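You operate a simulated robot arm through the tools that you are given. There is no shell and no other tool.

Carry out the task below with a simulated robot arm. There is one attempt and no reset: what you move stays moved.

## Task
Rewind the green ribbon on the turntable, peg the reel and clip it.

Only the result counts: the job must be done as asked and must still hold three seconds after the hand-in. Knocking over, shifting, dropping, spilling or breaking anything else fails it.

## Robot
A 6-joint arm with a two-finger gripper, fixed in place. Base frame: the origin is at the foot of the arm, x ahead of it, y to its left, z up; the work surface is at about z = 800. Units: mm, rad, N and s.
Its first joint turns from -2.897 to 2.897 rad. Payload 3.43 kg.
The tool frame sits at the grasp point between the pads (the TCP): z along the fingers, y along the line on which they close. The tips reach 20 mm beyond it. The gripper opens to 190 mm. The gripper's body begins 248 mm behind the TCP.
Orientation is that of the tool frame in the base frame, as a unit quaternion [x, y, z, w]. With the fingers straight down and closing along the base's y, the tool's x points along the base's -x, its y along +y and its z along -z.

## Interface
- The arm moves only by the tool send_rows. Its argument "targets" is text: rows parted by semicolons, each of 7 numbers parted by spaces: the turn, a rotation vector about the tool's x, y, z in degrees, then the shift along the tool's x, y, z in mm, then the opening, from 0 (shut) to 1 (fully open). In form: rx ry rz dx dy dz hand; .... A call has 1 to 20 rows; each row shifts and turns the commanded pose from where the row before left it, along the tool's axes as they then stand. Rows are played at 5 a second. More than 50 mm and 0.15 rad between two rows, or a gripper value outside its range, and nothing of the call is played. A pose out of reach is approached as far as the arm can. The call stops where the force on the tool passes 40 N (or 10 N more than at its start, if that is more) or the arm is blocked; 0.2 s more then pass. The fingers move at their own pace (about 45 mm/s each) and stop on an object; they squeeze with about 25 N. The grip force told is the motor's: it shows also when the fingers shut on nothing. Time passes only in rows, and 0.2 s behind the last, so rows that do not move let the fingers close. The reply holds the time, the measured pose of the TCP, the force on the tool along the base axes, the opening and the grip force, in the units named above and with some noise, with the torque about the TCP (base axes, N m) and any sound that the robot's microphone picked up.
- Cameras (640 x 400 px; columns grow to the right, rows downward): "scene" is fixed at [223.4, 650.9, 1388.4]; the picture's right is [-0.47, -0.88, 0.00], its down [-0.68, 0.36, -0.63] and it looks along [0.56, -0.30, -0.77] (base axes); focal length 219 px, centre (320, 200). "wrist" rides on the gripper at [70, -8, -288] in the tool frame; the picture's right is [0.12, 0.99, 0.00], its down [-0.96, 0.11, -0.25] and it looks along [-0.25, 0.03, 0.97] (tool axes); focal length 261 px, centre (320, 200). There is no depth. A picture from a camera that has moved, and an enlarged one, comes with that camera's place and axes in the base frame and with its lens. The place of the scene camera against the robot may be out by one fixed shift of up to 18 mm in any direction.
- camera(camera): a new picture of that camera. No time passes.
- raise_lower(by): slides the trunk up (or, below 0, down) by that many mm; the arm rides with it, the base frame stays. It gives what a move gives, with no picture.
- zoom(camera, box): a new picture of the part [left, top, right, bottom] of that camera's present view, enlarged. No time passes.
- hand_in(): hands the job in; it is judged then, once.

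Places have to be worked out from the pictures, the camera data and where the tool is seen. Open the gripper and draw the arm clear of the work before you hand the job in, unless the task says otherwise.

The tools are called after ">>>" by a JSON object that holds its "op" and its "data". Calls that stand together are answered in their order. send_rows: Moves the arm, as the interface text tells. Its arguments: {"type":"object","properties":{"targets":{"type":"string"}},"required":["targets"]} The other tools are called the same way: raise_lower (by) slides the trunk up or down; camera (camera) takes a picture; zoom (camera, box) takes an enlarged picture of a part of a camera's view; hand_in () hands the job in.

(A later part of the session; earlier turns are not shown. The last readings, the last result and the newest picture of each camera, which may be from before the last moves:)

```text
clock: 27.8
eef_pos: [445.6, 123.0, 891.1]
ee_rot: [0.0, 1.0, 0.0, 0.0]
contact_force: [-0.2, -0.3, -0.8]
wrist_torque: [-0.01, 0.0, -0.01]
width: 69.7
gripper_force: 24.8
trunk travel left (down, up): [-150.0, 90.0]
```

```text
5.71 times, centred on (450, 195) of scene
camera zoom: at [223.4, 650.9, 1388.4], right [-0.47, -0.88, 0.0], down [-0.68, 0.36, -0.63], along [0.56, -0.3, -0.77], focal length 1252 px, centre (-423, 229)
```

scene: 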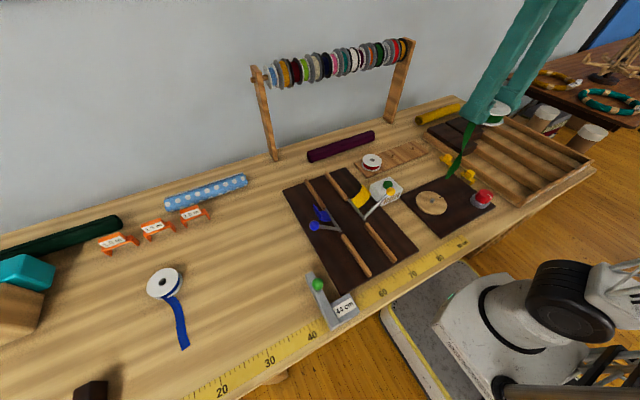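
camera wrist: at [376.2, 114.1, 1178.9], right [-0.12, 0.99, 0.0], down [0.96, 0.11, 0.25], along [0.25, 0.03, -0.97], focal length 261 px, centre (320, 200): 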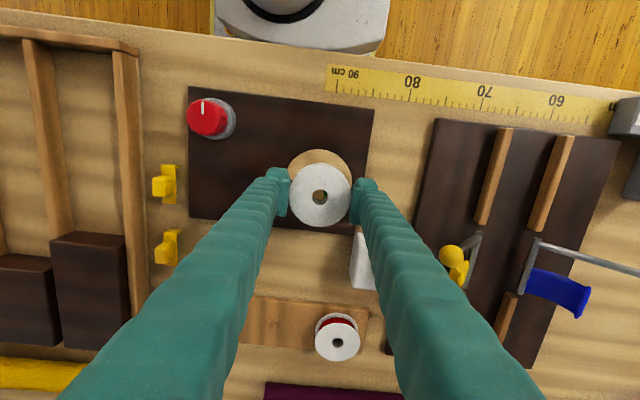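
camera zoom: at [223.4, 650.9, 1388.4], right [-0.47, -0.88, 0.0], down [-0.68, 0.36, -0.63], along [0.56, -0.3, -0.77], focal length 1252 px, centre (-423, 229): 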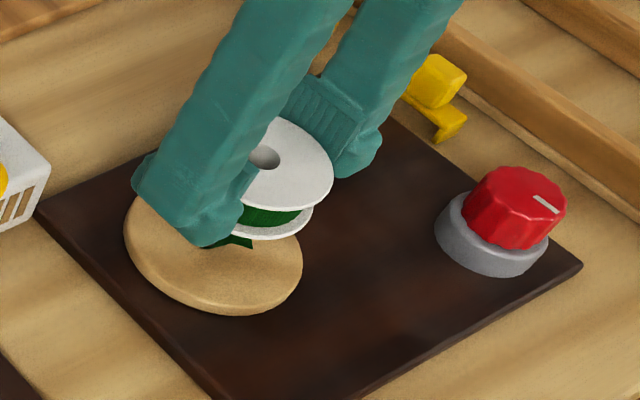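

The reel centre is at about (446.8, 122.7) and the spindle at (446.5, 120). I'll shift about -2.8 mm in y and lower slowly, watching the force.

>>> {"op": "send_rows", "data": {"targets": "0 0 0 0.3 -2.8 0 0.3;0 0 0 0 0 10 0.3;0 0 0 0 0 10 0.3;0 0 0 0 0 6 0.3;0 0 0 0 0 0 0.3;0 0 0 0 0 0 0.3"}}

>>> {"op": "zoom", "data": {"camera": "wrist", "box": [260, 120, 380, 240]}}

>>> {"op": "zoom", "data": {"camera": "scene", "box": [400, 160, 500, 230]}}

```text
clock: 29.2
eef_pos: [446.0, 119.9, 864.5]
ee_rot: [-0.001, 1.0, 0.0, 0.0]
contact_force: [0.3, -0.5, -0.4]
wrist_torque: [-0.01, 0.02, 0.0]
width: 69.6
gripper_force: 24.6
trunk travel left (down, up): [-150.0, 90.0]
```

```text
3.33 times, centred on (320, 180) of wrist
camera zoom: at [376.1, 110.6, 1152.6], right [-0.12, 0.99, 0.0], down [0.96, 0.11, 0.25], along [0.25, 0.03, -0.97], focal length 869 px, centre (320, 267)
```

zoom: 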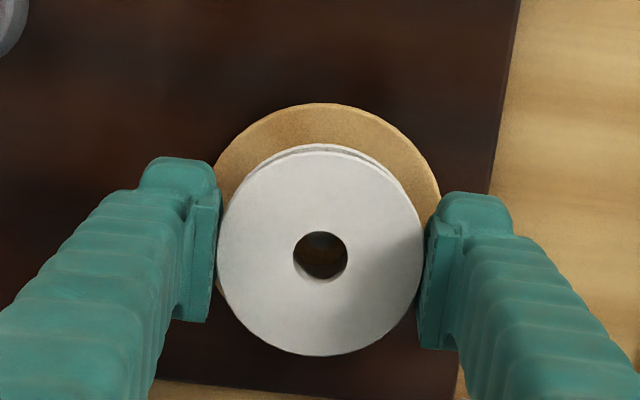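

```text
5.71 times, centred on (450, 195) of scene
camera zoom: at [223.4, 650.9, 1388.4], right [-0.47, -0.88, 0.0], down [-0.68, 0.36, -0.63], along [0.56, -0.3, -0.77], focal length 1252 px, centre (-423, 229)
```

zoom: 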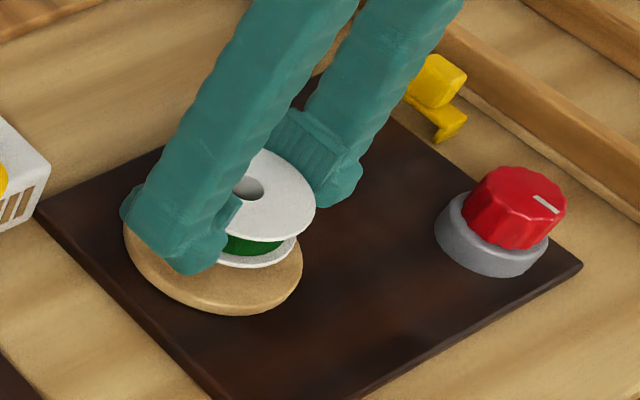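

>>> {"op": "zoom", "data": {"camera": "wrist", "box": [300, 160, 340, 190]}}

>>> {"op": "camera", "data": {"camera": "scene"}}

>>> {"op": "camera", "data": {"camera": "wrist"}}

```text
13.33 times, centred on (320, 175) of wrist
camera zoom: at [376.1, 110.6, 1152.6], right [-0.12, 0.99, 0.0], down [0.96, 0.11, 0.25], along [0.25, 0.03, -0.97], focal length 3475 px, centre (320, 533)
```

zoom: 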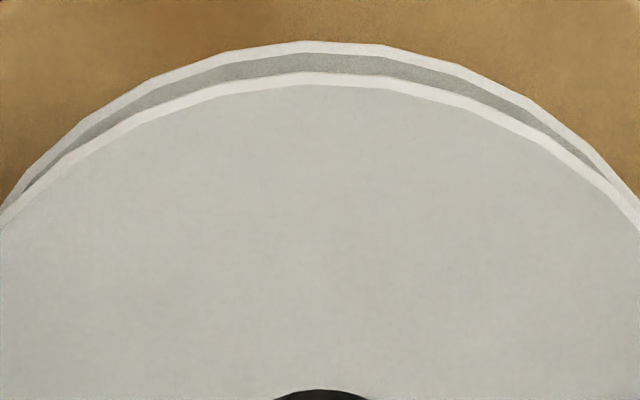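

```text
taken
```

scene: 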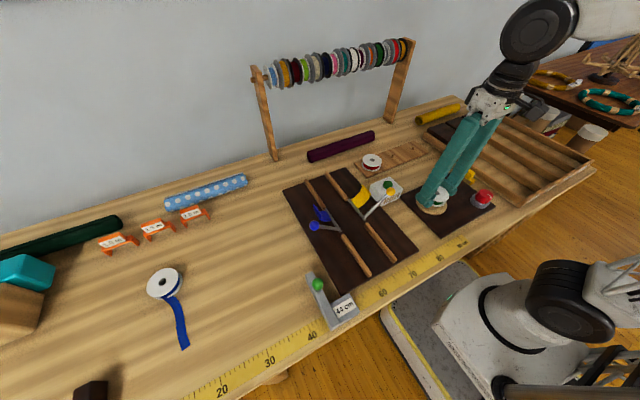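

```text
taken
camera wrist: at [376.1, 110.6, 1152.6], right [-0.12, 0.99, 0.0], down [0.96, 0.11, 0.25], along [0.25, 0.03, -0.97], focal length 261 px, centre (320, 200)
```

wrist: 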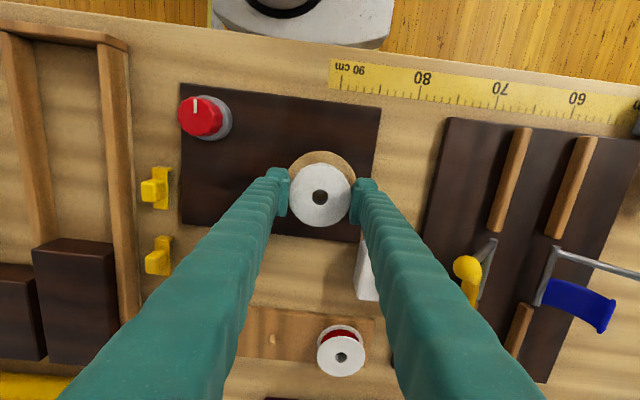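

>>> {"op": "zoom", "data": {"camera": "wrist", "box": [300, 180, 340, 210]}}

```text
13.33 times, centred on (320, 195) of wrist
camera zoom: at [376.1, 110.6, 1152.6], right [-0.12, 0.99, 0.0], down [0.96, 0.11, 0.25], along [0.25, 0.03, -0.97], focal length 3475 px, centre (320, 267)
```

zoom: 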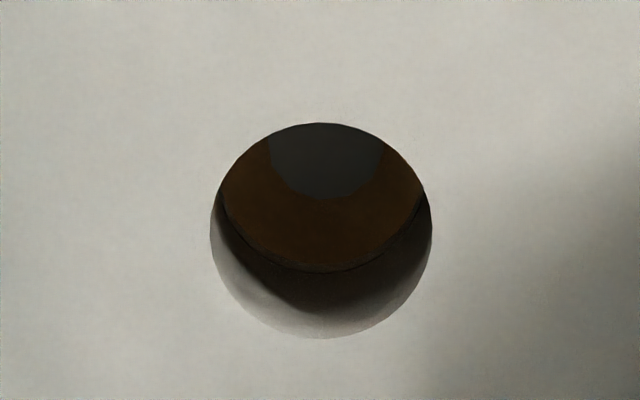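

Through the hole I can see the spindle top, nearly centred, with about 3.7 mm of clearance all round. I'll nudge 1 mm in -x and lower in small steps.

>>> {"op": "send_rows", "data": {"targets": "0 0 0 1 0.3 3 0.3;0 0 0 0 0 3 0.3;0 0 0 0 0 3 0.3;0 0 0 0 0 2 0.3;0 0 0 0 0 0 0.3;0 0 0 0 0 0 0.3"}}

>>> {"op": "zoom", "data": {"camera": "wrist", "box": [300, 180, 340, 210]}}

>>> {"op": "zoom", "data": {"camera": "scene", "box": [400, 160, 500, 230]}}

```text
clock: 30.6
eef_pos: [446.3, 119.6, 854.1]
ee_rot: [-0.001, 1.0, 0.0, 0.0]
contact_force: [0.2, -0.4, -1.0]
wrist_torque: [0.0, 0.01, -0.01]
width: 69.6
gripper_force: 24.4
trunk travel left (down, up): [-150.0, 90.0]
```

```text
13.33 times, centred on (320, 195) of wrist
camera zoom: at [375.2, 110.5, 1141.3], right [-0.12, 0.99, 0.0], down [0.96, 0.11, 0.25], along [0.25, 0.03, -0.97], focal length 3475 px, centre (320, 267)
```

zoom: 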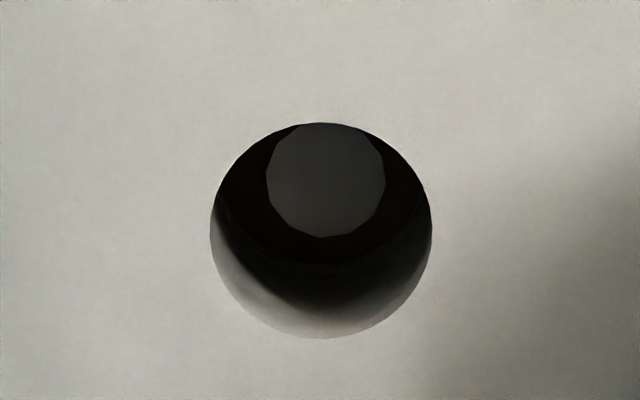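

```text
5.71 times, centred on (450, 195) of scene
camera zoom: at [223.4, 650.9, 1388.4], right [-0.47, -0.88, 0.0], down [-0.68, 0.36, -0.63], along [0.56, -0.3, -0.77], focal length 1252 px, centre (-423, 229)
```

zoom: 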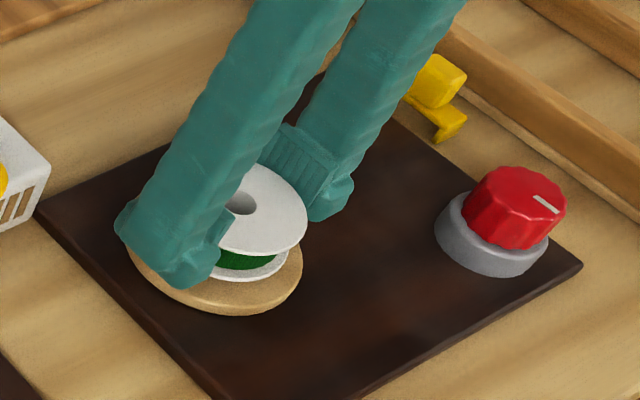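

The spindle is well inside the hole outline and there's no contact yet at z = 854. I'll keep lowering gently in 2 mm steps.

>>> {"op": "send_rows", "data": {"targets": "0 0 0 0.6 0.2 2 0.3;0 0 0 0 0 2 0.3;0 0 0 0 0 0 0.3;0 0 0 0 0 0 0.3"}}

>>> {"op": "zoom", "data": {"camera": "wrist", "box": [300, 180, 340, 210]}}

>>> {"op": "zoom", "data": {"camera": "scene", "box": [410, 175, 470, 220]}}

```text
clock: 31.6
eef_pos: [445.1, 118.9, 850.0]
ee_rot: [-0.001, 1.0, 0.0, 0.0]
contact_force: [0.0, -0.2, 0.2]
wrist_torque: [-0.01, -0.03, 0.02]
width: 69.8
gripper_force: 25.2
trunk travel left (down, up): [-150.0, 90.0]
```

```text
13.33 times, centred on (320, 195) of wrist
camera zoom: at [374.9, 110.6, 1137.4], right [-0.12, 0.99, 0.0], down [0.96, 0.11, 0.25], along [0.25, 0.03, -0.97], focal length 3475 px, centre (320, 267)
```

zoom: 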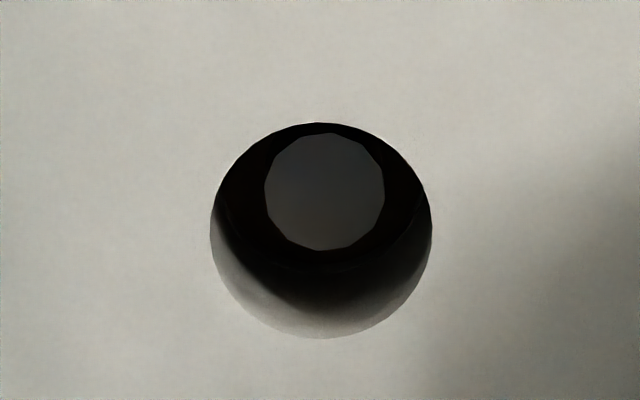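

```text
8.89 times, centred on (440, 198) of scene
camera zoom: at [223.4, 650.9, 1388.4], right [-0.47, -0.88, 0.0], down [-0.68, 0.36, -0.63], along [0.56, -0.3, -0.77], focal length 1948 px, centre (-747, 222)
```

zoom: 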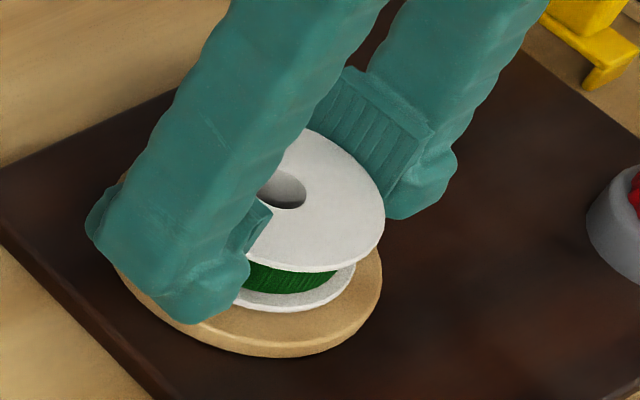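

Still free, and the spindle is rising inside the hole. Lowering further in small steps.

>>> {"op": "send_rows", "data": {"targets": "0 0 0 0.3 0 2 0.3;0 0 0 0 0 1.5 0.3;0 0 0 0 0 1.5 0.3;0 0 0 0 0 0 0.3"}}

>>> {"op": "zoom", "data": {"camera": "scene", "box": [410, 175, 470, 220]}}

>>> {"op": "zoom", "data": {"camera": "wrist", "box": [300, 180, 340, 210]}}

```text
clock: 32.6
eef_pos: [445.9, 120.6, 844.7]
ee_rot: [0.0, 1.0, 0.001, 0.001]
contact_force: [1.8, 3.4, 21.3]
wrist_torque: [0.06, 0.0, 0.01]
width: 69.6
gripper_force: 24.9
trunk travel left (down, up): [-150.0, 90.0]
```

```text
8.89 times, centred on (440, 198) of scene
camera zoom: at [223.4, 650.9, 1388.4], right [-0.47, -0.88, 0.0], down [-0.68, 0.36, -0.63], along [0.56, -0.3, -0.77], focal length 1948 px, centre (-747, 222)
```

zoom: 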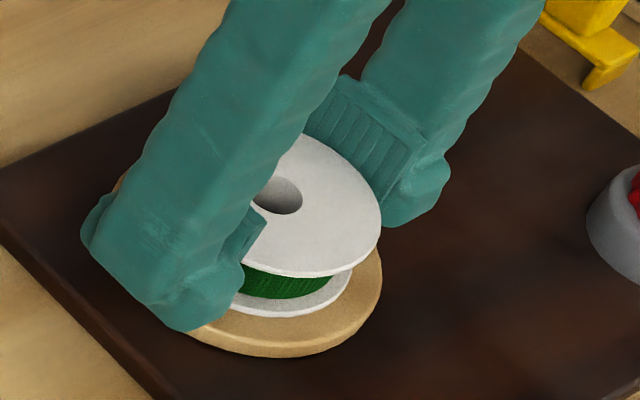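

```text
13.33 times, centred on (320, 195) of wrist
camera zoom: at [374.6, 110.6, 1132.8], right [-0.12, 0.99, 0.0], down [0.96, 0.11, 0.25], along [0.25, 0.03, -0.97], focal length 3475 px, centre (320, 267)
```

zoom: 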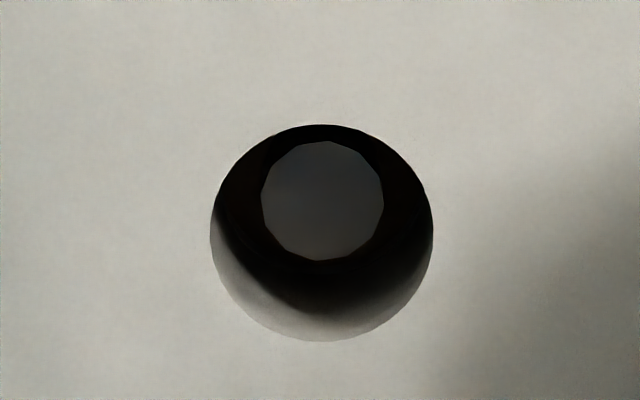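

The reel is seated: contact at z ≈ 845 with the spindle concentric in the hole. I'll relieve the pressure slightly, then open to release it.

>>> {"op": "send_rows", "data": {"targets": "0 0 0 0 0 -1 0.3;0 0 0 0 0 0 0.42;0 0 0 0 0 0 0.5;0 0 0 0 0 0 0.55;0 0 0 0 0 0 0.55"}}

>>> {"op": "zoom", "data": {"camera": "scene", "box": [400, 160, 500, 230]}}

>>> {"op": "zoom", "data": {"camera": "wrist", "box": [240, 100, 400, 240]}}

```text
clock: 33.8
eef_pos: [444.8, 118.8, 846.4]
ee_rot: [-0.001, 1.0, 0.0, 0.0]
contact_force: [-0.4, -0.7, 0.7]
wrist_torque: [-0.01, 0.0, -0.02]
width: 104.4
gripper_force: 0.0
trunk travel left (down, up): [-150.0, 90.0]
```

```text
5.71 times, centred on (450, 195) of scene
camera zoom: at [223.4, 650.9, 1388.4], right [-0.47, -0.88, 0.0], down [-0.68, 0.36, -0.63], along [0.56, -0.3, -0.77], focal length 1252 px, centre (-423, 229)
```

zoom: 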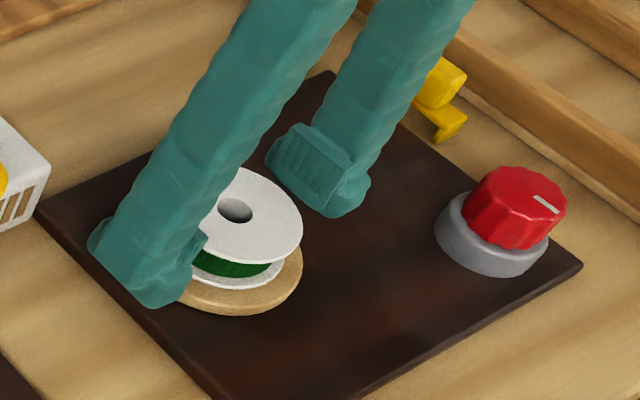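

```text
2.86 times, centred on (320, 170) of wrist
camera zoom: at [374.8, 110.5, 1133.1], right [-0.12, 0.99, 0.0], down [0.96, 0.11, 0.25], along [0.25, 0.03, -0.97], focal length 745 px, centre (320, 286)
```

zoom: 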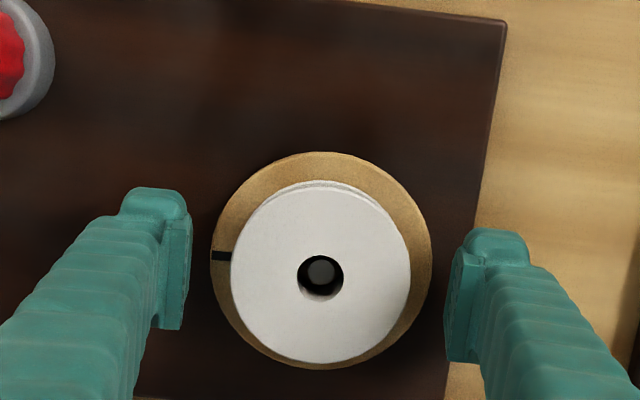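

The reel is released and sits on the spindle. I'll rise and look at it, and at where the tail has gone.

>>> {"op": "send_rows", "data": {"targets": "0 0 0 0 0 -20 0.55;0 0 0 0 0 -40 0.55;0 0 0 0 0 -40 0.55;0 0 0 0 0 -40 0.55;0 0 0 -40 0 0 0.55;0 0 0 -40 0 0 0.55;0 0 0 0 0 0 0.55"}}

>>> {"op": "camera", "data": {"camera": "wrist"}}

>>> {"op": "zoom", "data": {"camera": "wrist", "box": [230, 70, 410, 190]}}

>>> {"op": "zoom", "data": {"camera": "scene", "box": [400, 160, 500, 230]}}

```text
clock: 35.4
eef_pos: [526.3, 118.3, 986.2]
ee_rot: [0.0, 1.0, 0.0, -0.001]
contact_force: [0.1, 0.1, 0.3]
wrist_torque: [-0.05, 0.0, 0.0]
width: 104.5
gripper_force: 0.1
trunk travel left (down, up): [-150.0, 90.0]
```

```text
taken
camera wrist: at [456.1, 109.3, 1274.4], right [-0.12, 0.99, 0.0], down [0.96, 0.11, 0.25], along [0.25, 0.03, -0.97], focal length 261 px, centre (320, 200)
```

wrist: 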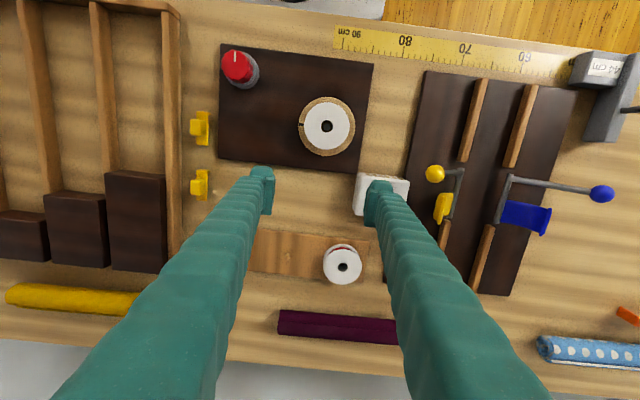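

```text
3.33 times, centred on (320, 130) of wrist
camera zoom: at [456.1, 109.3, 1274.4], right [-0.12, 0.99, 0.0], down [0.96, 0.11, 0.25], along [0.25, 0.03, -0.97], focal length 869 px, centre (320, 433)
```

zoom: 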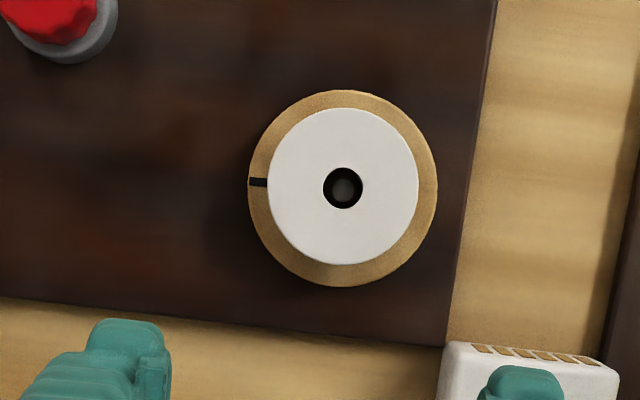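

```text
5.71 times, centred on (450, 195) of scene
camera zoom: at [223.4, 650.9, 1388.4], right [-0.47, -0.88, 0.0], down [-0.68, 0.36, -0.63], along [0.56, -0.3, -0.77], focal length 1252 px, centre (-423, 229)
```

zoom: 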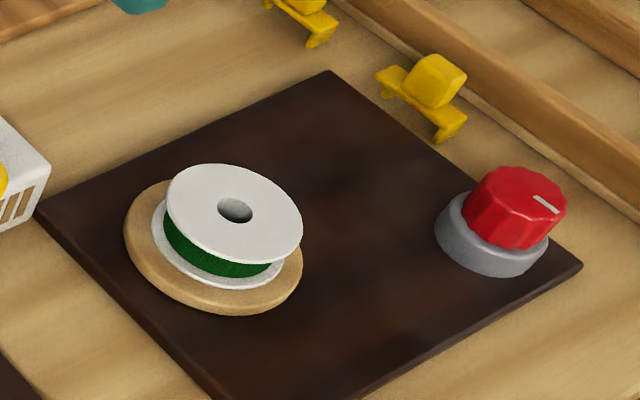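

The reel sits flat on the disc around the spindle. Next is the red knob, which I place near (376, -27). I'll move above it and take a close look.

>>> {"op": "send_rows", "data": {"targets": "0 0 0 30 -29 0 0.55;0 0 0 30 -29 0 0.55;0 0 0 30 -29 0 0.55;0 0 0 30 -29 0 0.55;0 0 0 30 -29 0 0.55;0 0 0 0 0 20 0.55;0 0 0 0 0 20 0.55;0 0 0 0 0 0 0.55"}}

>>> {"op": "camera", "data": {"camera": "wrist"}}

>>> {"op": "zoom", "data": {"camera": "wrist", "box": [250, 90, 390, 220]}}

>>> {"op": "zoom", "data": {"camera": "scene", "box": [450, 150, 530, 220]}}

```text
clock: 37.2
eef_pos: [374.4, -26.5, 943.7]
ee_rot: [0.0, 1.0, 0.001, -0.001]
contact_force: [0.0, -0.9, -0.2]
wrist_torque: [0.02, -0.03, 0.01]
width: 104.4
gripper_force: 0.0
trunk travel left (down, up): [-150.0, 90.0]
```

```text
taken
camera wrist: at [303.9, -35.0, 1231.7], right [-0.12, 0.99, 0.0], down [0.96, 0.11, 0.25], along [0.25, 0.03, -0.97], focal length 261 px, centre (320, 200)
```

wrist: 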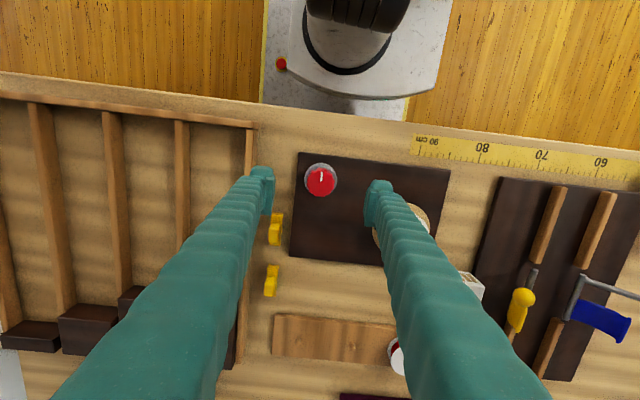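

```text
3.08 times, centred on (320, 155) of wrist
camera zoom: at [303.9, -35.0, 1231.7], right [-0.12, 0.99, 0.0], down [0.96, 0.11, 0.25], along [0.25, 0.03, -0.97], focal length 802 px, centre (320, 338)
```

zoom: 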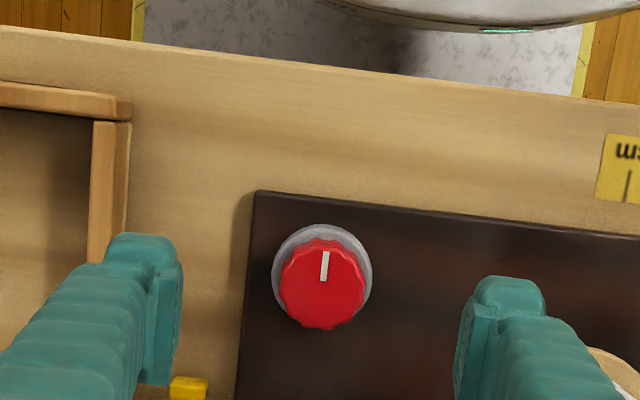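

```text
5.71 times, centred on (490, 185) of scene
camera zoom: at [223.4, 650.9, 1388.4], right [-0.47, -0.88, 0.0], down [-0.68, 0.36, -0.63], along [0.56, -0.3, -0.77], focal length 1252 px, centre (-651, 286)
```

zoom: 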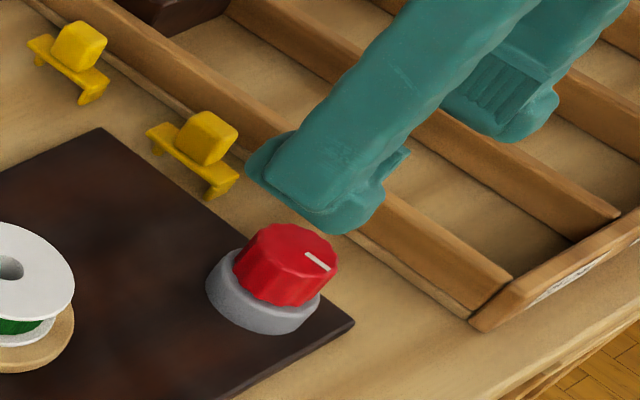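

The knob centre measures at (377, -25.6), with a diameter of about 43 mm and its top near z ≈ 845. I'll centre on it, descend with the fingers straddling it, and check.

>>> {"op": "send_rows", "data": {"targets": "0 0 0 -3 1.2 20 0.55;0 0 0 0 0 30 0.55;0 0 0 0 0 25 0.55;0 0 0 0 0 15 0.55;0 0 0 0 0 0 0.55"}}

>>> {"op": "zoom", "data": {"camera": "wrist", "box": [240, 110, 400, 230]}}

>>> {"op": "zoom", "data": {"camera": "scene", "box": [430, 150, 530, 220]}}

```text
clock: 38.4
eef_pos: [377.6, -23.3, 855.3]
ee_rot: [-0.001, 1.0, 0.0, 0.0]
contact_force: [0.2, 0.0, 0.0]
wrist_torque: [-0.02, -0.02, 0.02]
width: 104.5
gripper_force: 0.0
trunk travel left (down, up): [-150.0, 90.0]
```

```text
3.33 times, centred on (320, 170) of wrist
camera zoom: at [307.2, -33.0, 1143.3], right [-0.12, 0.99, 0.0], down [0.96, 0.11, 0.25], along [0.25, 0.03, -0.97], focal length 869 px, centre (320, 300)
```

zoom: 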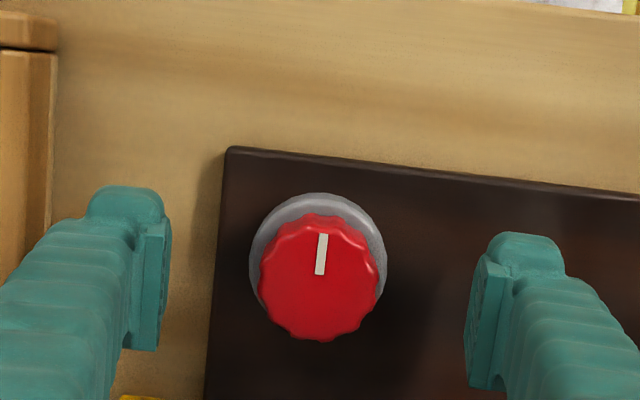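

```text
5.71 times, centred on (480, 185) of scene
camera zoom: at [223.4, 650.9, 1388.4], right [-0.47, -0.88, 0.0], down [-0.68, 0.36, -0.63], along [0.56, -0.3, -0.77], focal length 1252 px, centre (-594, 286)
```

zoom: 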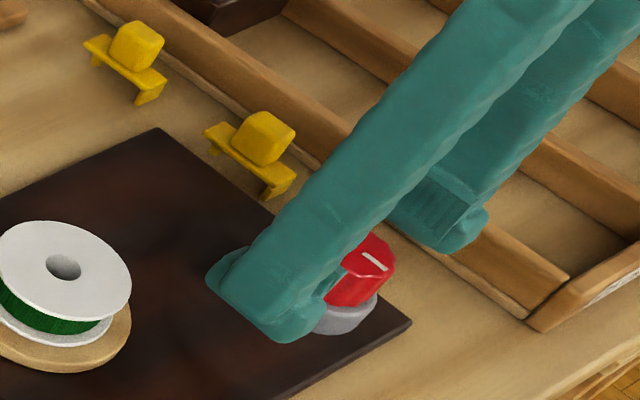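

Centred within 1 mm. Lowering 6 mm more and closing on the knob.

>>> {"op": "send_rows", "data": {"targets": "0 0 0 0.7 0 3 0.55;0 0 0 0 0 3 0.55;0 0 0 0 0 0 0.3;0 0 0 0 0 0 0.2;0 0 0 0 0 0 0.18;0 0 0 0 0 0 0.18;0 0 0 0 0 0 0.18"}}

>>> {"op": "zoom", "data": {"camera": "wrist", "box": [240, 110, 400, 230]}}

>>> {"op": "zoom", "data": {"camera": "scene", "box": [410, 150, 530, 230]}}

```text
clock: 40.0
eef_pos: [377.3, -24.9, 848.5]
ee_rot: [0.002, 1.0, 0.0, 0.0]
contact_force: [-0.7, -9.7, -0.7]
wrist_torque: [-0.13, -0.03, -0.01]
width: 41.0
gripper_force: 36.8
trunk travel left (down, up): [-150.0, 90.0]
```

```text
3.33 times, centred on (320, 170) of wrist
camera zoom: at [306.6, -33.9, 1137.3], right [-0.12, 0.99, 0.0], down [0.96, 0.11, 0.25], along [0.25, 0.03, -0.97], focal length 869 px, centre (320, 300)
```

zoom: 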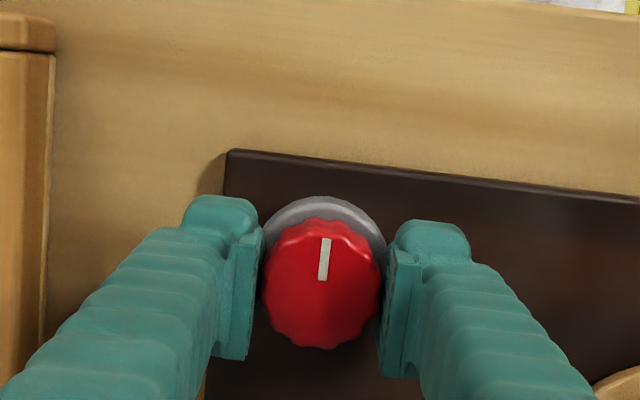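

```text
5.00 times, centred on (470, 190) of scene
camera zoom: at [223.4, 650.9, 1388.4], right [-0.47, -0.88, 0.0], down [-0.68, 0.36, -0.63], along [0.56, -0.3, -0.77], focal length 1096 px, centre (-430, 250)
```

zoom: 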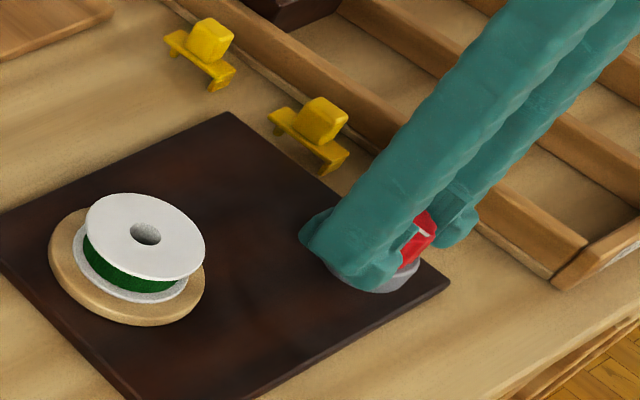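

The knob is gripped at 41 mm. I'll try a small clockwise turn of 16° and watch the turntable mark.

>>> {"op": "send_rows", "data": {"targets": "0 0 0 0 -0.6 0 0.18;0 0 4 0 0 0 0.18;0 0 6 0 0 0 0.18;0 0 6 0 0 0 0.18;0 0 0 0 0 0 0.18"}}

>>> {"op": "zoom", "data": {"camera": "wrist", "box": [240, 110, 400, 230]}}

>>> {"op": "zoom", "data": {"camera": "scene", "box": [400, 150, 520, 230]}}

```text
clock: 41.2
eef_pos: [377.8, -24.8, 849.7]
ee_rot: [0.14, 0.99, 0.0, 0.001]
contact_force: [0.8, -14.0, -4.0]
wrist_torque: [-0.16, -0.16, 0.0]
width: 40.7
gripper_force: 45.0
trunk travel left (down, up): [-150.0, 90.0]
```

```text
3.33 times, centred on (320, 170) of wrist
camera zoom: at [307.0, -14.8, 1137.3], right [0.16, 0.99, 0.0], down [0.96, -0.16, 0.25], along [0.24, -0.04, -0.97], focal length 869 px, centre (320, 300)
```

zoom: 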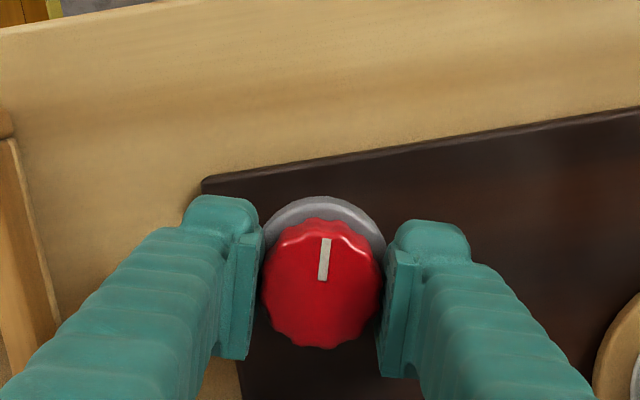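

```text
5.00 times, centred on (460, 190) of scene
camera zoom: at [223.4, 650.9, 1388.4], right [-0.47, -0.88, 0.0], down [-0.68, 0.36, -0.63], along [0.56, -0.3, -0.77], focal length 1096 px, centre (-380, 250)
```

zoom: 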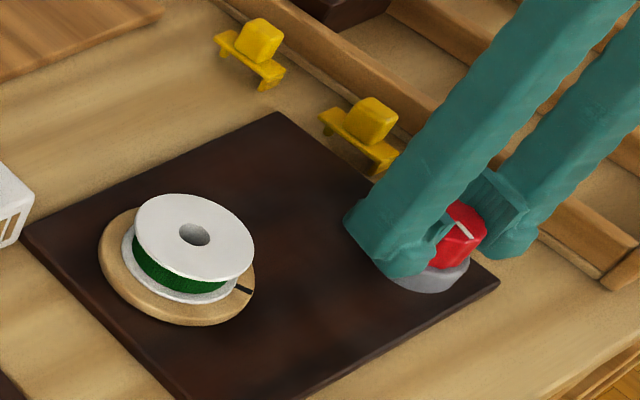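

The turntable mark moved clockwise with the clockwise knob turn, which is the winding direction. I'll hold a moment to see whether it keeps turning or follows the knob angle, easing the side load by 1 mm.

>>> {"op": "send_rows", "data": {"targets": "0 0 0 0 -0.8 0 0.18;0 0 0 0 0 0 0.18;0 0 0 0 0 0 0.18"}}

>>> {"op": "zoom", "data": {"camera": "scene", "box": [400, 150, 520, 230]}}

```text
clock: 42.0
eef_pos: [378.0, -26.0, 849.5]
ee_rot: [0.14, 0.99, 0.0, 0.001]
contact_force: [3.8, -5.1, -14.6]
wrist_torque: [0.01, -0.09, 0.01]
width: 40.7
gripper_force: 44.9
trunk travel left (down, up): [-150.0, 90.0]
```

```text
5.00 times, centred on (460, 190) of scene
camera zoom: at [223.4, 650.9, 1388.4], right [-0.47, -0.88, 0.0], down [-0.68, 0.36, -0.63], along [0.56, -0.3, -0.77], focal length 1096 px, centre (-380, 250)
```

zoom: 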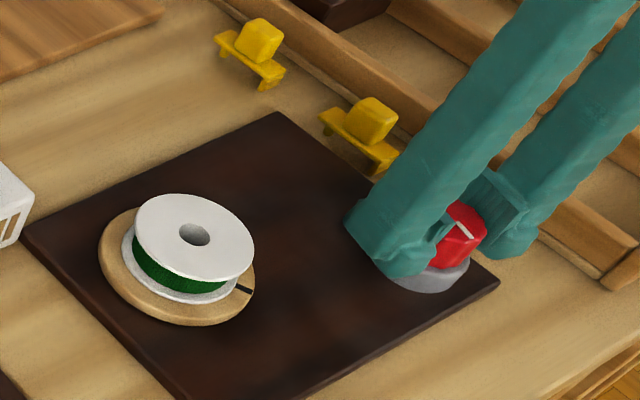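

The table follows the knob angle, geared up about 3:1, and doesn't spin on its own. I'll keep turning clockwise in stages and watch the mark, the ribbon and the forces.

>>> {"op": "send_rows", "data": {"targets": "0 0 6 0 0 0 0.18;0 0 6 0 0 0 0.18;0 0 6 0 0 0 0.18;0 0 6 0 0 0 0.18;0 0 6 0 0 0 0.18;0 0 0 0 0 0 0.18"}}

>>> {"op": "zoom", "data": {"camera": "scene", "box": [400, 150, 520, 230]}}

>>> {"op": "camera", "data": {"camera": "wrist"}}

```text
clock: 43.4
eef_pos: [376.9, -26.8, 849.6]
ee_rot: [0.391, 0.92, -0.001, 0.0]
contact_force: [-10.5, -26.9, -8.3]
wrist_torque: [-0.04, 0.19, 0.05]
width: 40.8
gripper_force: 45.1
trunk travel left (down, up): [-150.0, 90.0]
```

```text
5.00 times, centred on (460, 190) of scene
camera zoom: at [223.4, 650.9, 1388.4], right [-0.47, -0.88, 0.0], down [-0.68, 0.36, -0.63], along [0.56, -0.3, -0.77], focal length 1096 px, centre (-380, 250)
```

zoom: 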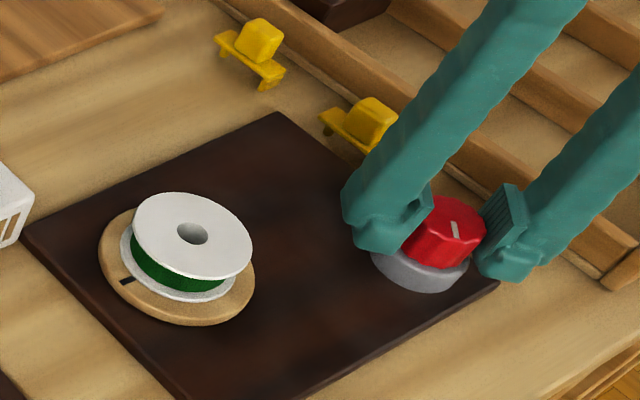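

```text
taken
camera wrist: at [321.8, 17.9, 1137.5], right [0.63, 0.77, 0.0], down [0.75, -0.61, 0.25], along [0.19, -0.16, -0.97], focal length 261 px, centre (320, 200)
```

wrist: 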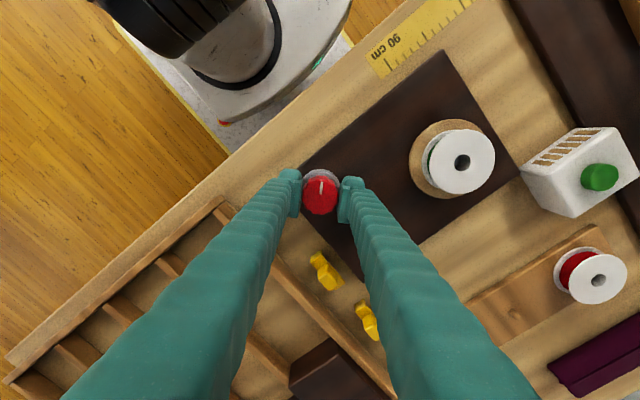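

Winding continues clockwise. The side load has grown to about 27 N, so I'll ease the tool a little along its own axes before going on.

>>> {"op": "send_rows", "data": {"targets": "0 0 0 -0.4 -1 0 0.18;0 0 0 0 0 0 0.18"}}

>>> {"op": "zoom", "data": {"camera": "wrist", "box": [280, 150, 360, 230]}}

>>> {"op": "zoom", "data": {"camera": "wrist", "box": [390, 100, 520, 220]}}

```text
clock: 44.0
eef_pos: [375.8, -27.3, 850.0]
ee_rot: [0.391, 0.921, 0.0, 0.0]
contact_force: [-5.0, -10.2, -10.3]
wrist_torque: [0.03, 0.06, 0.02]
width: 40.9
gripper_force: 45.6
trunk travel left (down, up): [-150.0, 90.0]
```

```text
5.00 times, centred on (320, 190) of wrist
camera zoom: at [321.3, 17.5, 1137.5], right [0.63, 0.78, 0.0], down [0.75, -0.61, 0.25], along [0.19, -0.16, -0.97], focal length 1303 px, centre (320, 250)
```

zoom: 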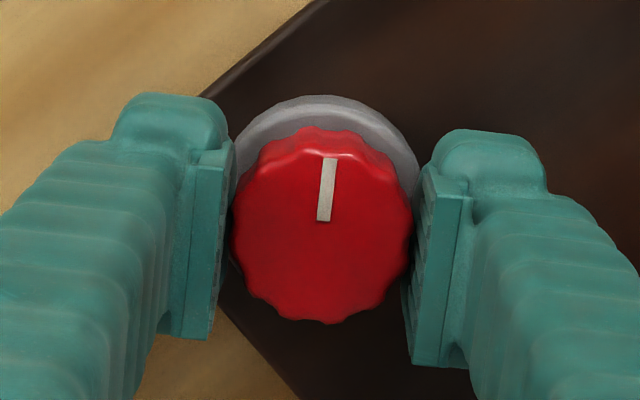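

```text
3.33 times, centred on (455, 160) of wrist
camera zoom: at [321.3, 17.5, 1137.5], right [0.63, 0.78, 0.0], down [0.75, -0.61, 0.25], along [0.19, -0.16, -0.97], focal length 869 px, centre (-130, 333)
```

zoom: 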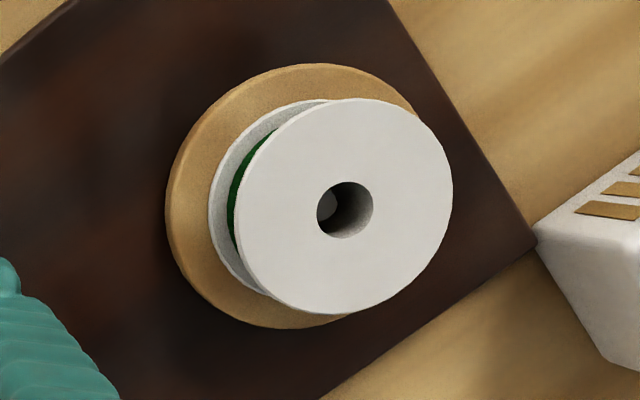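

>>> {"op": "send_rows", "data": {"targets": "0 0 6 -0.2 -0.3 0 0.18;0 0 6 -0.2 -0.3 0 0.18;0 0 6 -0.1 -0.2 0 0.18;0 0 6 -0.1 -0.2 0 0.18;0 0 0 0 0 0 0.18"}}

>>> {"op": "zoom", "data": {"camera": "scene", "box": [400, 150, 520, 230]}}

```text
clock: 45.2
eef_pos: [376.9, -27.6, 850.6]
ee_rot: [0.575, 0.818, 0.0, 0.0]
contact_force: [0.5, 18.8, -0.8]
wrist_torque: [0.38, 0.1, -0.03]
width: 40.6
gripper_force: 45.0
trunk travel left (down, up): [-150.0, 90.0]
```

```text
5.00 times, centred on (460, 190) of scene
camera zoom: at [223.4, 650.9, 1388.4], right [-0.47, -0.88, 0.0], down [-0.68, 0.36, -0.63], along [0.56, -0.3, -0.77], focal length 1096 px, centre (-380, 250)
```

zoom: 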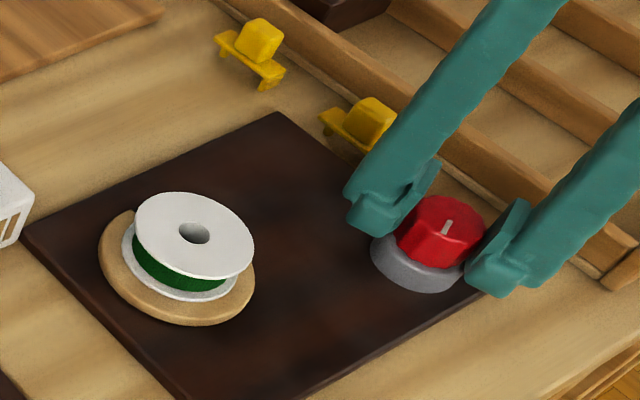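

>>> {"op": "send_rows", "data": {"targets": "0 0 0 0.8 0.3 0 0.18;0 0 6 0.1 0 0 0.18;0 0 6 0 0 0 0.18;0 0 6 0 0 0 0.18;0 0 0 0 0 0 0.18"}}

>>> {"op": "zoom", "data": {"camera": "scene", "box": [400, 150, 520, 230]}}

>>> {"op": "camera", "data": {"camera": "wrist"}}

```text
clock: 46.4
eef_pos: [375.8, -27.1, 849.1]
ee_rot: [0.696, 0.718, -0.001, 0.001]
contact_force: [-6.0, -9.1, -1.2]
wrist_torque: [-0.28, 0.07, 0.03]
width: 40.7
gripper_force: 45.2
trunk travel left (down, up): [-150.0, 90.0]
```

```text
5.00 times, centred on (460, 190) of scene
camera zoom: at [223.4, 650.9, 1388.4], right [-0.47, -0.88, 0.0], down [-0.68, 0.36, -0.63], along [0.56, -0.3, -0.77], focal length 1096 px, centre (-380, 250)
```

zoom: 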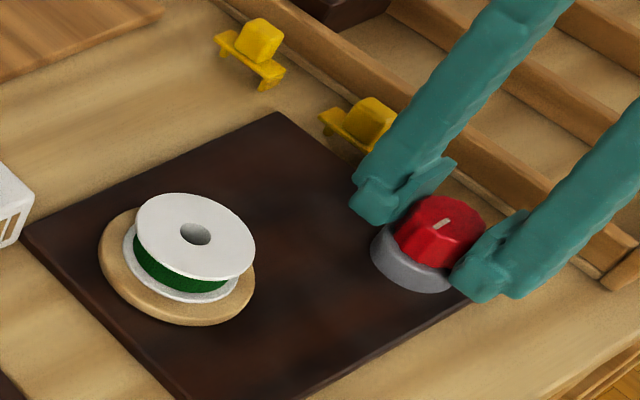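

```text
taken
camera wrist: at [364.3, 42.6, 1137.5], right [0.99, 0.15, 0.0], down [0.15, -0.96, 0.25], along [0.04, -0.25, -0.97], focal length 261 px, centre (320, 200)
```

wrist: 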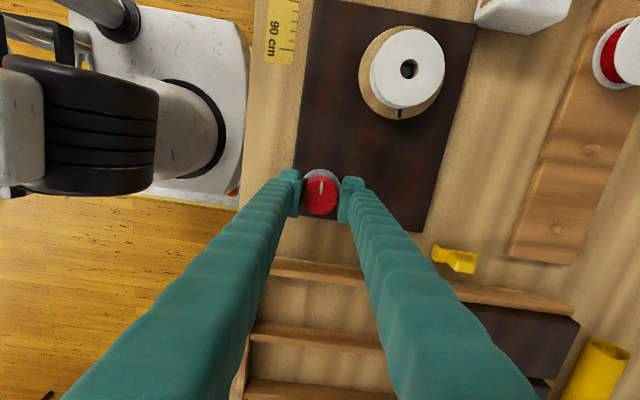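

The mark has come back to its starting direction, so 90° of knob is one full turn of the table. I'll inspect the reel closely for any remaining tail.

>>> {"op": "zoom", "data": {"camera": "wrist", "box": [340, 10, 470, 130]}}

>>> {"op": "zoom", "data": {"camera": "scene", "box": [415, 180, 455, 220]}}

```text
3.33 times, centred on (405, 70) of wrist
camera zoom: at [364.3, 42.6, 1137.5], right [0.99, 0.15, 0.0], down [0.15, -0.96, 0.25], along [0.04, -0.25, -0.97], focal length 869 px, centre (37, 633)
```

zoom: 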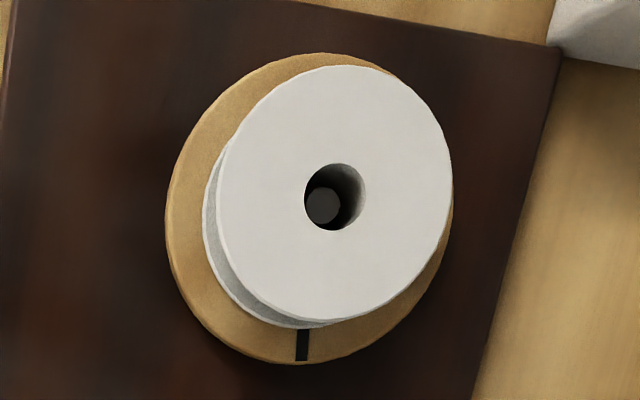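

```text
10.00 times, centred on (435, 200) of scene
camera zoom: at [223.4, 650.9, 1388.4], right [-0.47, -0.88, 0.0], down [-0.68, 0.36, -0.63], along [0.56, -0.3, -0.77], focal length 2192 px, centre (-830, 200)
```

zoom: 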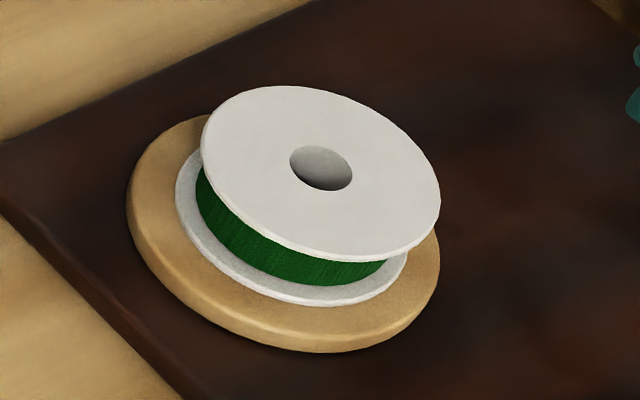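

No tail shows, but it may be tucked under the reel. The tail is about 200 mm and one turn takes up about that much, so I'll wind a good margin more.

>>> {"op": "send_rows", "data": {"targets": "0 0 6 -0.3 -0.2 0 0.18;0 0 6 0 0 0 0.18;0 0 6 0 0 0 0.18;0 0 6 0 0 0 0.18;0 0 0 0 0 0 0.18"}}

>>> {"op": "zoom", "data": {"camera": "scene", "box": [400, 150, 520, 230]}}

```text
clock: 47.6
eef_pos: [373.5, -27.7, 851.2]
ee_rot: [0.829, 0.559, -0.001, 0.0]
contact_force: [-26.6, -8.9, 5.2]
wrist_torque: [-0.19, 0.36, 0.03]
width: 41.0
gripper_force: 45.1
trunk travel left (down, up): [-150.0, 90.0]
```

```text
5.00 times, centred on (460, 190) of scene
camera zoom: at [223.4, 650.9, 1388.4], right [-0.47, -0.88, 0.0], down [-0.68, 0.36, -0.63], along [0.56, -0.3, -0.77], focal length 1096 px, centre (-380, 250)
```

zoom: 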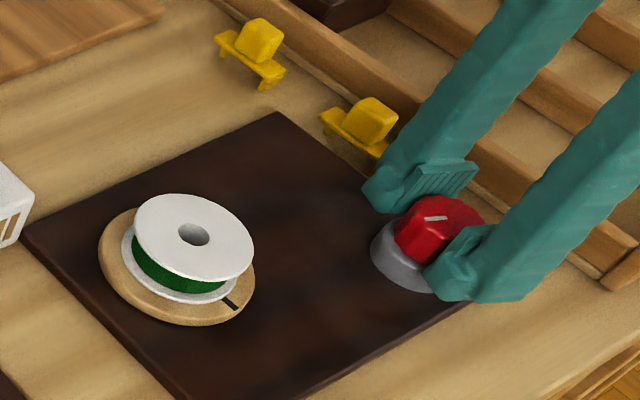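

>>> {"op": "send_rows", "data": {"targets": "0 0 0 0 -1.2 0 0.18;0 0 6 0 -0.3 0 0.18;0 0 6 0 -0.2 0 0.18;0 0 6 0 -0.2 0 0.18;0 0 0 0 0 0 0.18"}}

>>> {"op": "zoom", "data": {"camera": "scene", "box": [400, 150, 520, 230]}}

```text
clock: 48.8
eef_pos: [373.0, -27.7, 850.5]
ee_rot: [0.907, 0.421, 0.0, 0.0]
contact_force: [-19.1, -8.7, 10.8]
wrist_torque: [-0.11, 0.17, 0.05]
width: 40.8
gripper_force: 44.5
trunk travel left (down, up): [-150.0, 90.0]
```

```text
5.00 times, centred on (460, 190) of scene
camera zoom: at [223.4, 650.9, 1388.4], right [-0.47, -0.88, 0.0], down [-0.68, 0.36, -0.63], along [0.56, -0.3, -0.77], focal length 1096 px, centre (-380, 250)
```

zoom: 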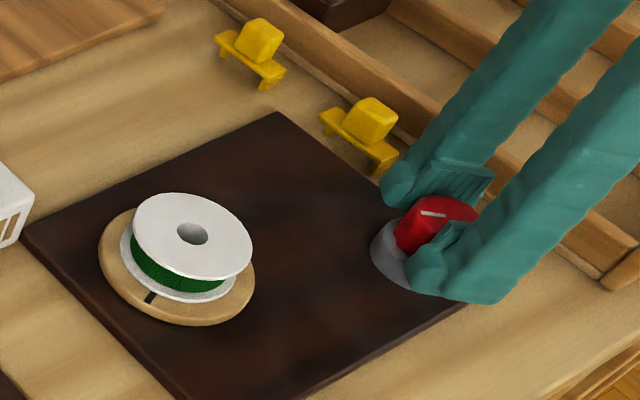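

>>> {"op": "send_rows", "data": {"targets": "0 0 0 -1 -0.6 0 0.18;0 0 6 -0.2 -0.2 0 0.18;0 0 6 -0.2 -0.2 0 0.18;0 0 6 -0.2 -0.2 0 0.18;0 0 6 -0.2 -0.2 0 0.18;0 0 0 0 0 0 0.18"}}

>>> {"op": "zoom", "data": {"camera": "scene", "box": [400, 150, 520, 230]}}

>>> {"op": "camera", "data": {"camera": "wrist"}}

```text
clock: 50.2
eef_pos: [373.5, -25.8, 850.3]
ee_rot: [0.975, 0.224, 0.001, 0.0]
contact_force: [23.9, 16.3, -8.6]
wrist_torque: [0.32, -0.47, -0.02]
width: 40.5
gripper_force: 45.2
trunk travel left (down, up): [-150.0, 90.0]
```

```text
5.00 times, centred on (460, 190) of scene
camera zoom: at [223.4, 650.9, 1388.4], right [-0.47, -0.88, 0.0], down [-0.68, 0.36, -0.63], along [0.56, -0.3, -0.77], focal length 1096 px, centre (-380, 250)
```

zoom: 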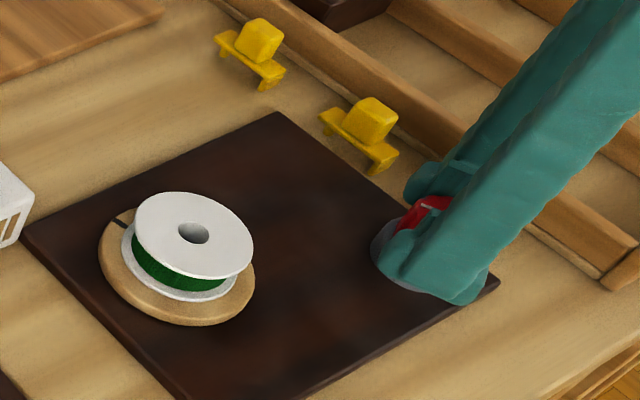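

```text
taken
camera wrist: at [432.4, 11.8, 1137.6], right [0.54, -0.84, 0.0], down [-0.81, -0.52, 0.25], along [-0.21, -0.13, -0.97], focal length 261 px, centre (320, 200)
```

wrist: 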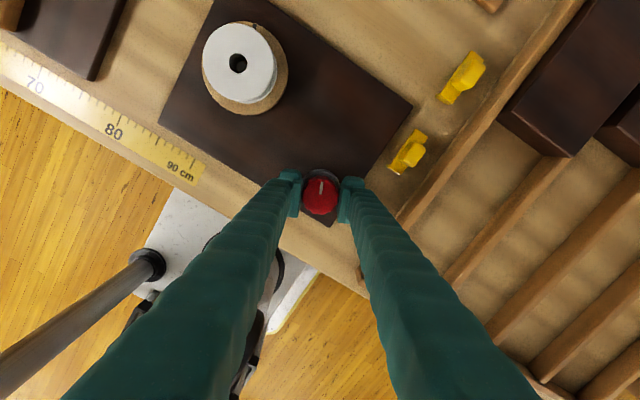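

The knob has turned about 154°, which is about 1.7 turns of the table or roughly 300 mm of ribbon — well over the tail length. I'll ease the load, open straight off the knob without turning it back, and rise.

>>> {"op": "send_rows", "data": {"targets": "0 0 0 1.2 -0.2 0 0.18;0 0 0 0 0 0 0.3;0 0 0 0 0 0 0.45;0 0 0 0 0 0 0.5;0 0 0 0 0 0 0.5;0 0 0 0 0 -20 0.5;0 0 0 0 0 -40 0.5;0 0 0 0 0 -40 0.5;0 0 0 0 0 0 0.5"}}

>>> {"op": "camera", "data": {"camera": "wrist"}}

>>> {"op": "zoom", "data": {"camera": "scene", "box": [400, 150, 520, 230]}}

```text
clock: 52.2
eef_pos: [374.1, -26.1, 950.9]
ee_rot: [0.975, 0.224, 0.001, 0.0]
contact_force: [0.0, -0.2, -0.3]
wrist_torque: [-0.02, 0.03, 0.0]
width: 95.0
gripper_force: 0.1
trunk travel left (down, up): [-150.0, 90.0]
```

```text
taken
camera wrist: at [433.3, 11.8, 1238.4], right [0.54, -0.84, 0.0], down [-0.81, -0.52, 0.25], along [-0.21, -0.13, -0.97], focal length 261 px, centre (320, 200)
```

wrist: 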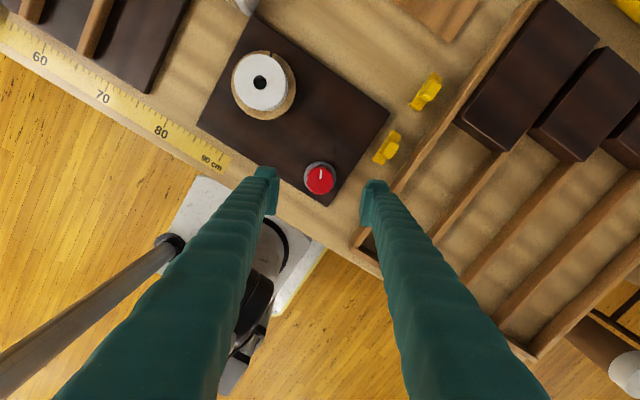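

```text
5.00 times, centred on (460, 190) of scene
camera zoom: at [223.4, 650.9, 1388.4], right [-0.47, -0.88, 0.0], down [-0.68, 0.36, -0.63], along [0.56, -0.3, -0.77], focal length 1096 px, centre (-380, 250)
```

zoom: 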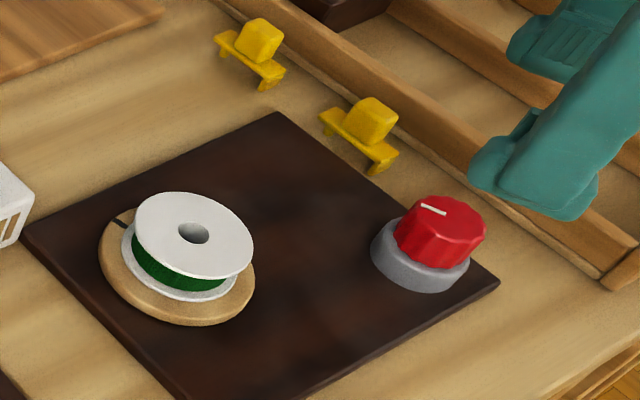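

The ribbon looks wound and the knob stays put. I'll rotate the wrist back to its standard yaw at this height before fetching the reel.

>>> {"op": "send_rows", "data": {"targets": "0 0 -8 0 0 0 0.55;0 0 -8 0 0 0 0.55;0 0 -8 0 0 0 0.55;0 0 -8 0 0 0 0.55;0 0 -8 0 0 0 0.55;0 0 -8 0 0 0 0.55;0 0 -8 0 0 0 0.55;0 0 -8 0 0 0 0.55;0 0 -8 0 0 0 0.55;0 0 -8 0 0 0 0.55;0 0 -8 0 0 0 0.55;0 0 -8 0 0 0 0.55;0 0 -8 0 0 0 0.55;0 0 -8 0 0 0 0.55;0 0 -8 0 0 0 0.55;0 0 -8 0 0 0 0.55;0 0 -8 0 0 0 0.55;0 0 -8 0 0 0 0.55;0 0 -8 0 0 0 0.55;0 0 -2 0 0 0 0.55"}}

>>> {"op": "camera", "data": {"camera": "wrist"}}

```text
clock: 56.4
eef_pos: [372.9, -26.2, 949.5]
ee_rot: [-0.001, 1.0, -0.001, 0.0]
contact_force: [0.2, 0.3, -0.5]
wrist_torque: [-0.02, -0.01, 0.01]
width: 104.4
gripper_force: 0.1
trunk travel left (down, up): [-150.0, 90.0]
```

```text
taken
camera wrist: at [302.4, -35.1, 1237.0], right [-0.12, 0.99, 0.0], down [0.96, 0.12, 0.25], along [0.25, 0.03, -0.97], focal length 261 px, centre (320, 200)
```

wrist: 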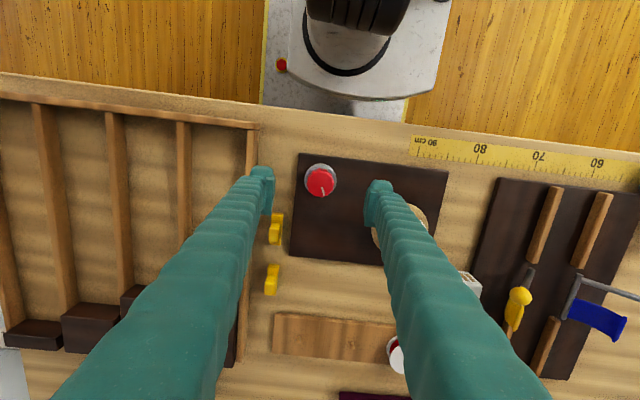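

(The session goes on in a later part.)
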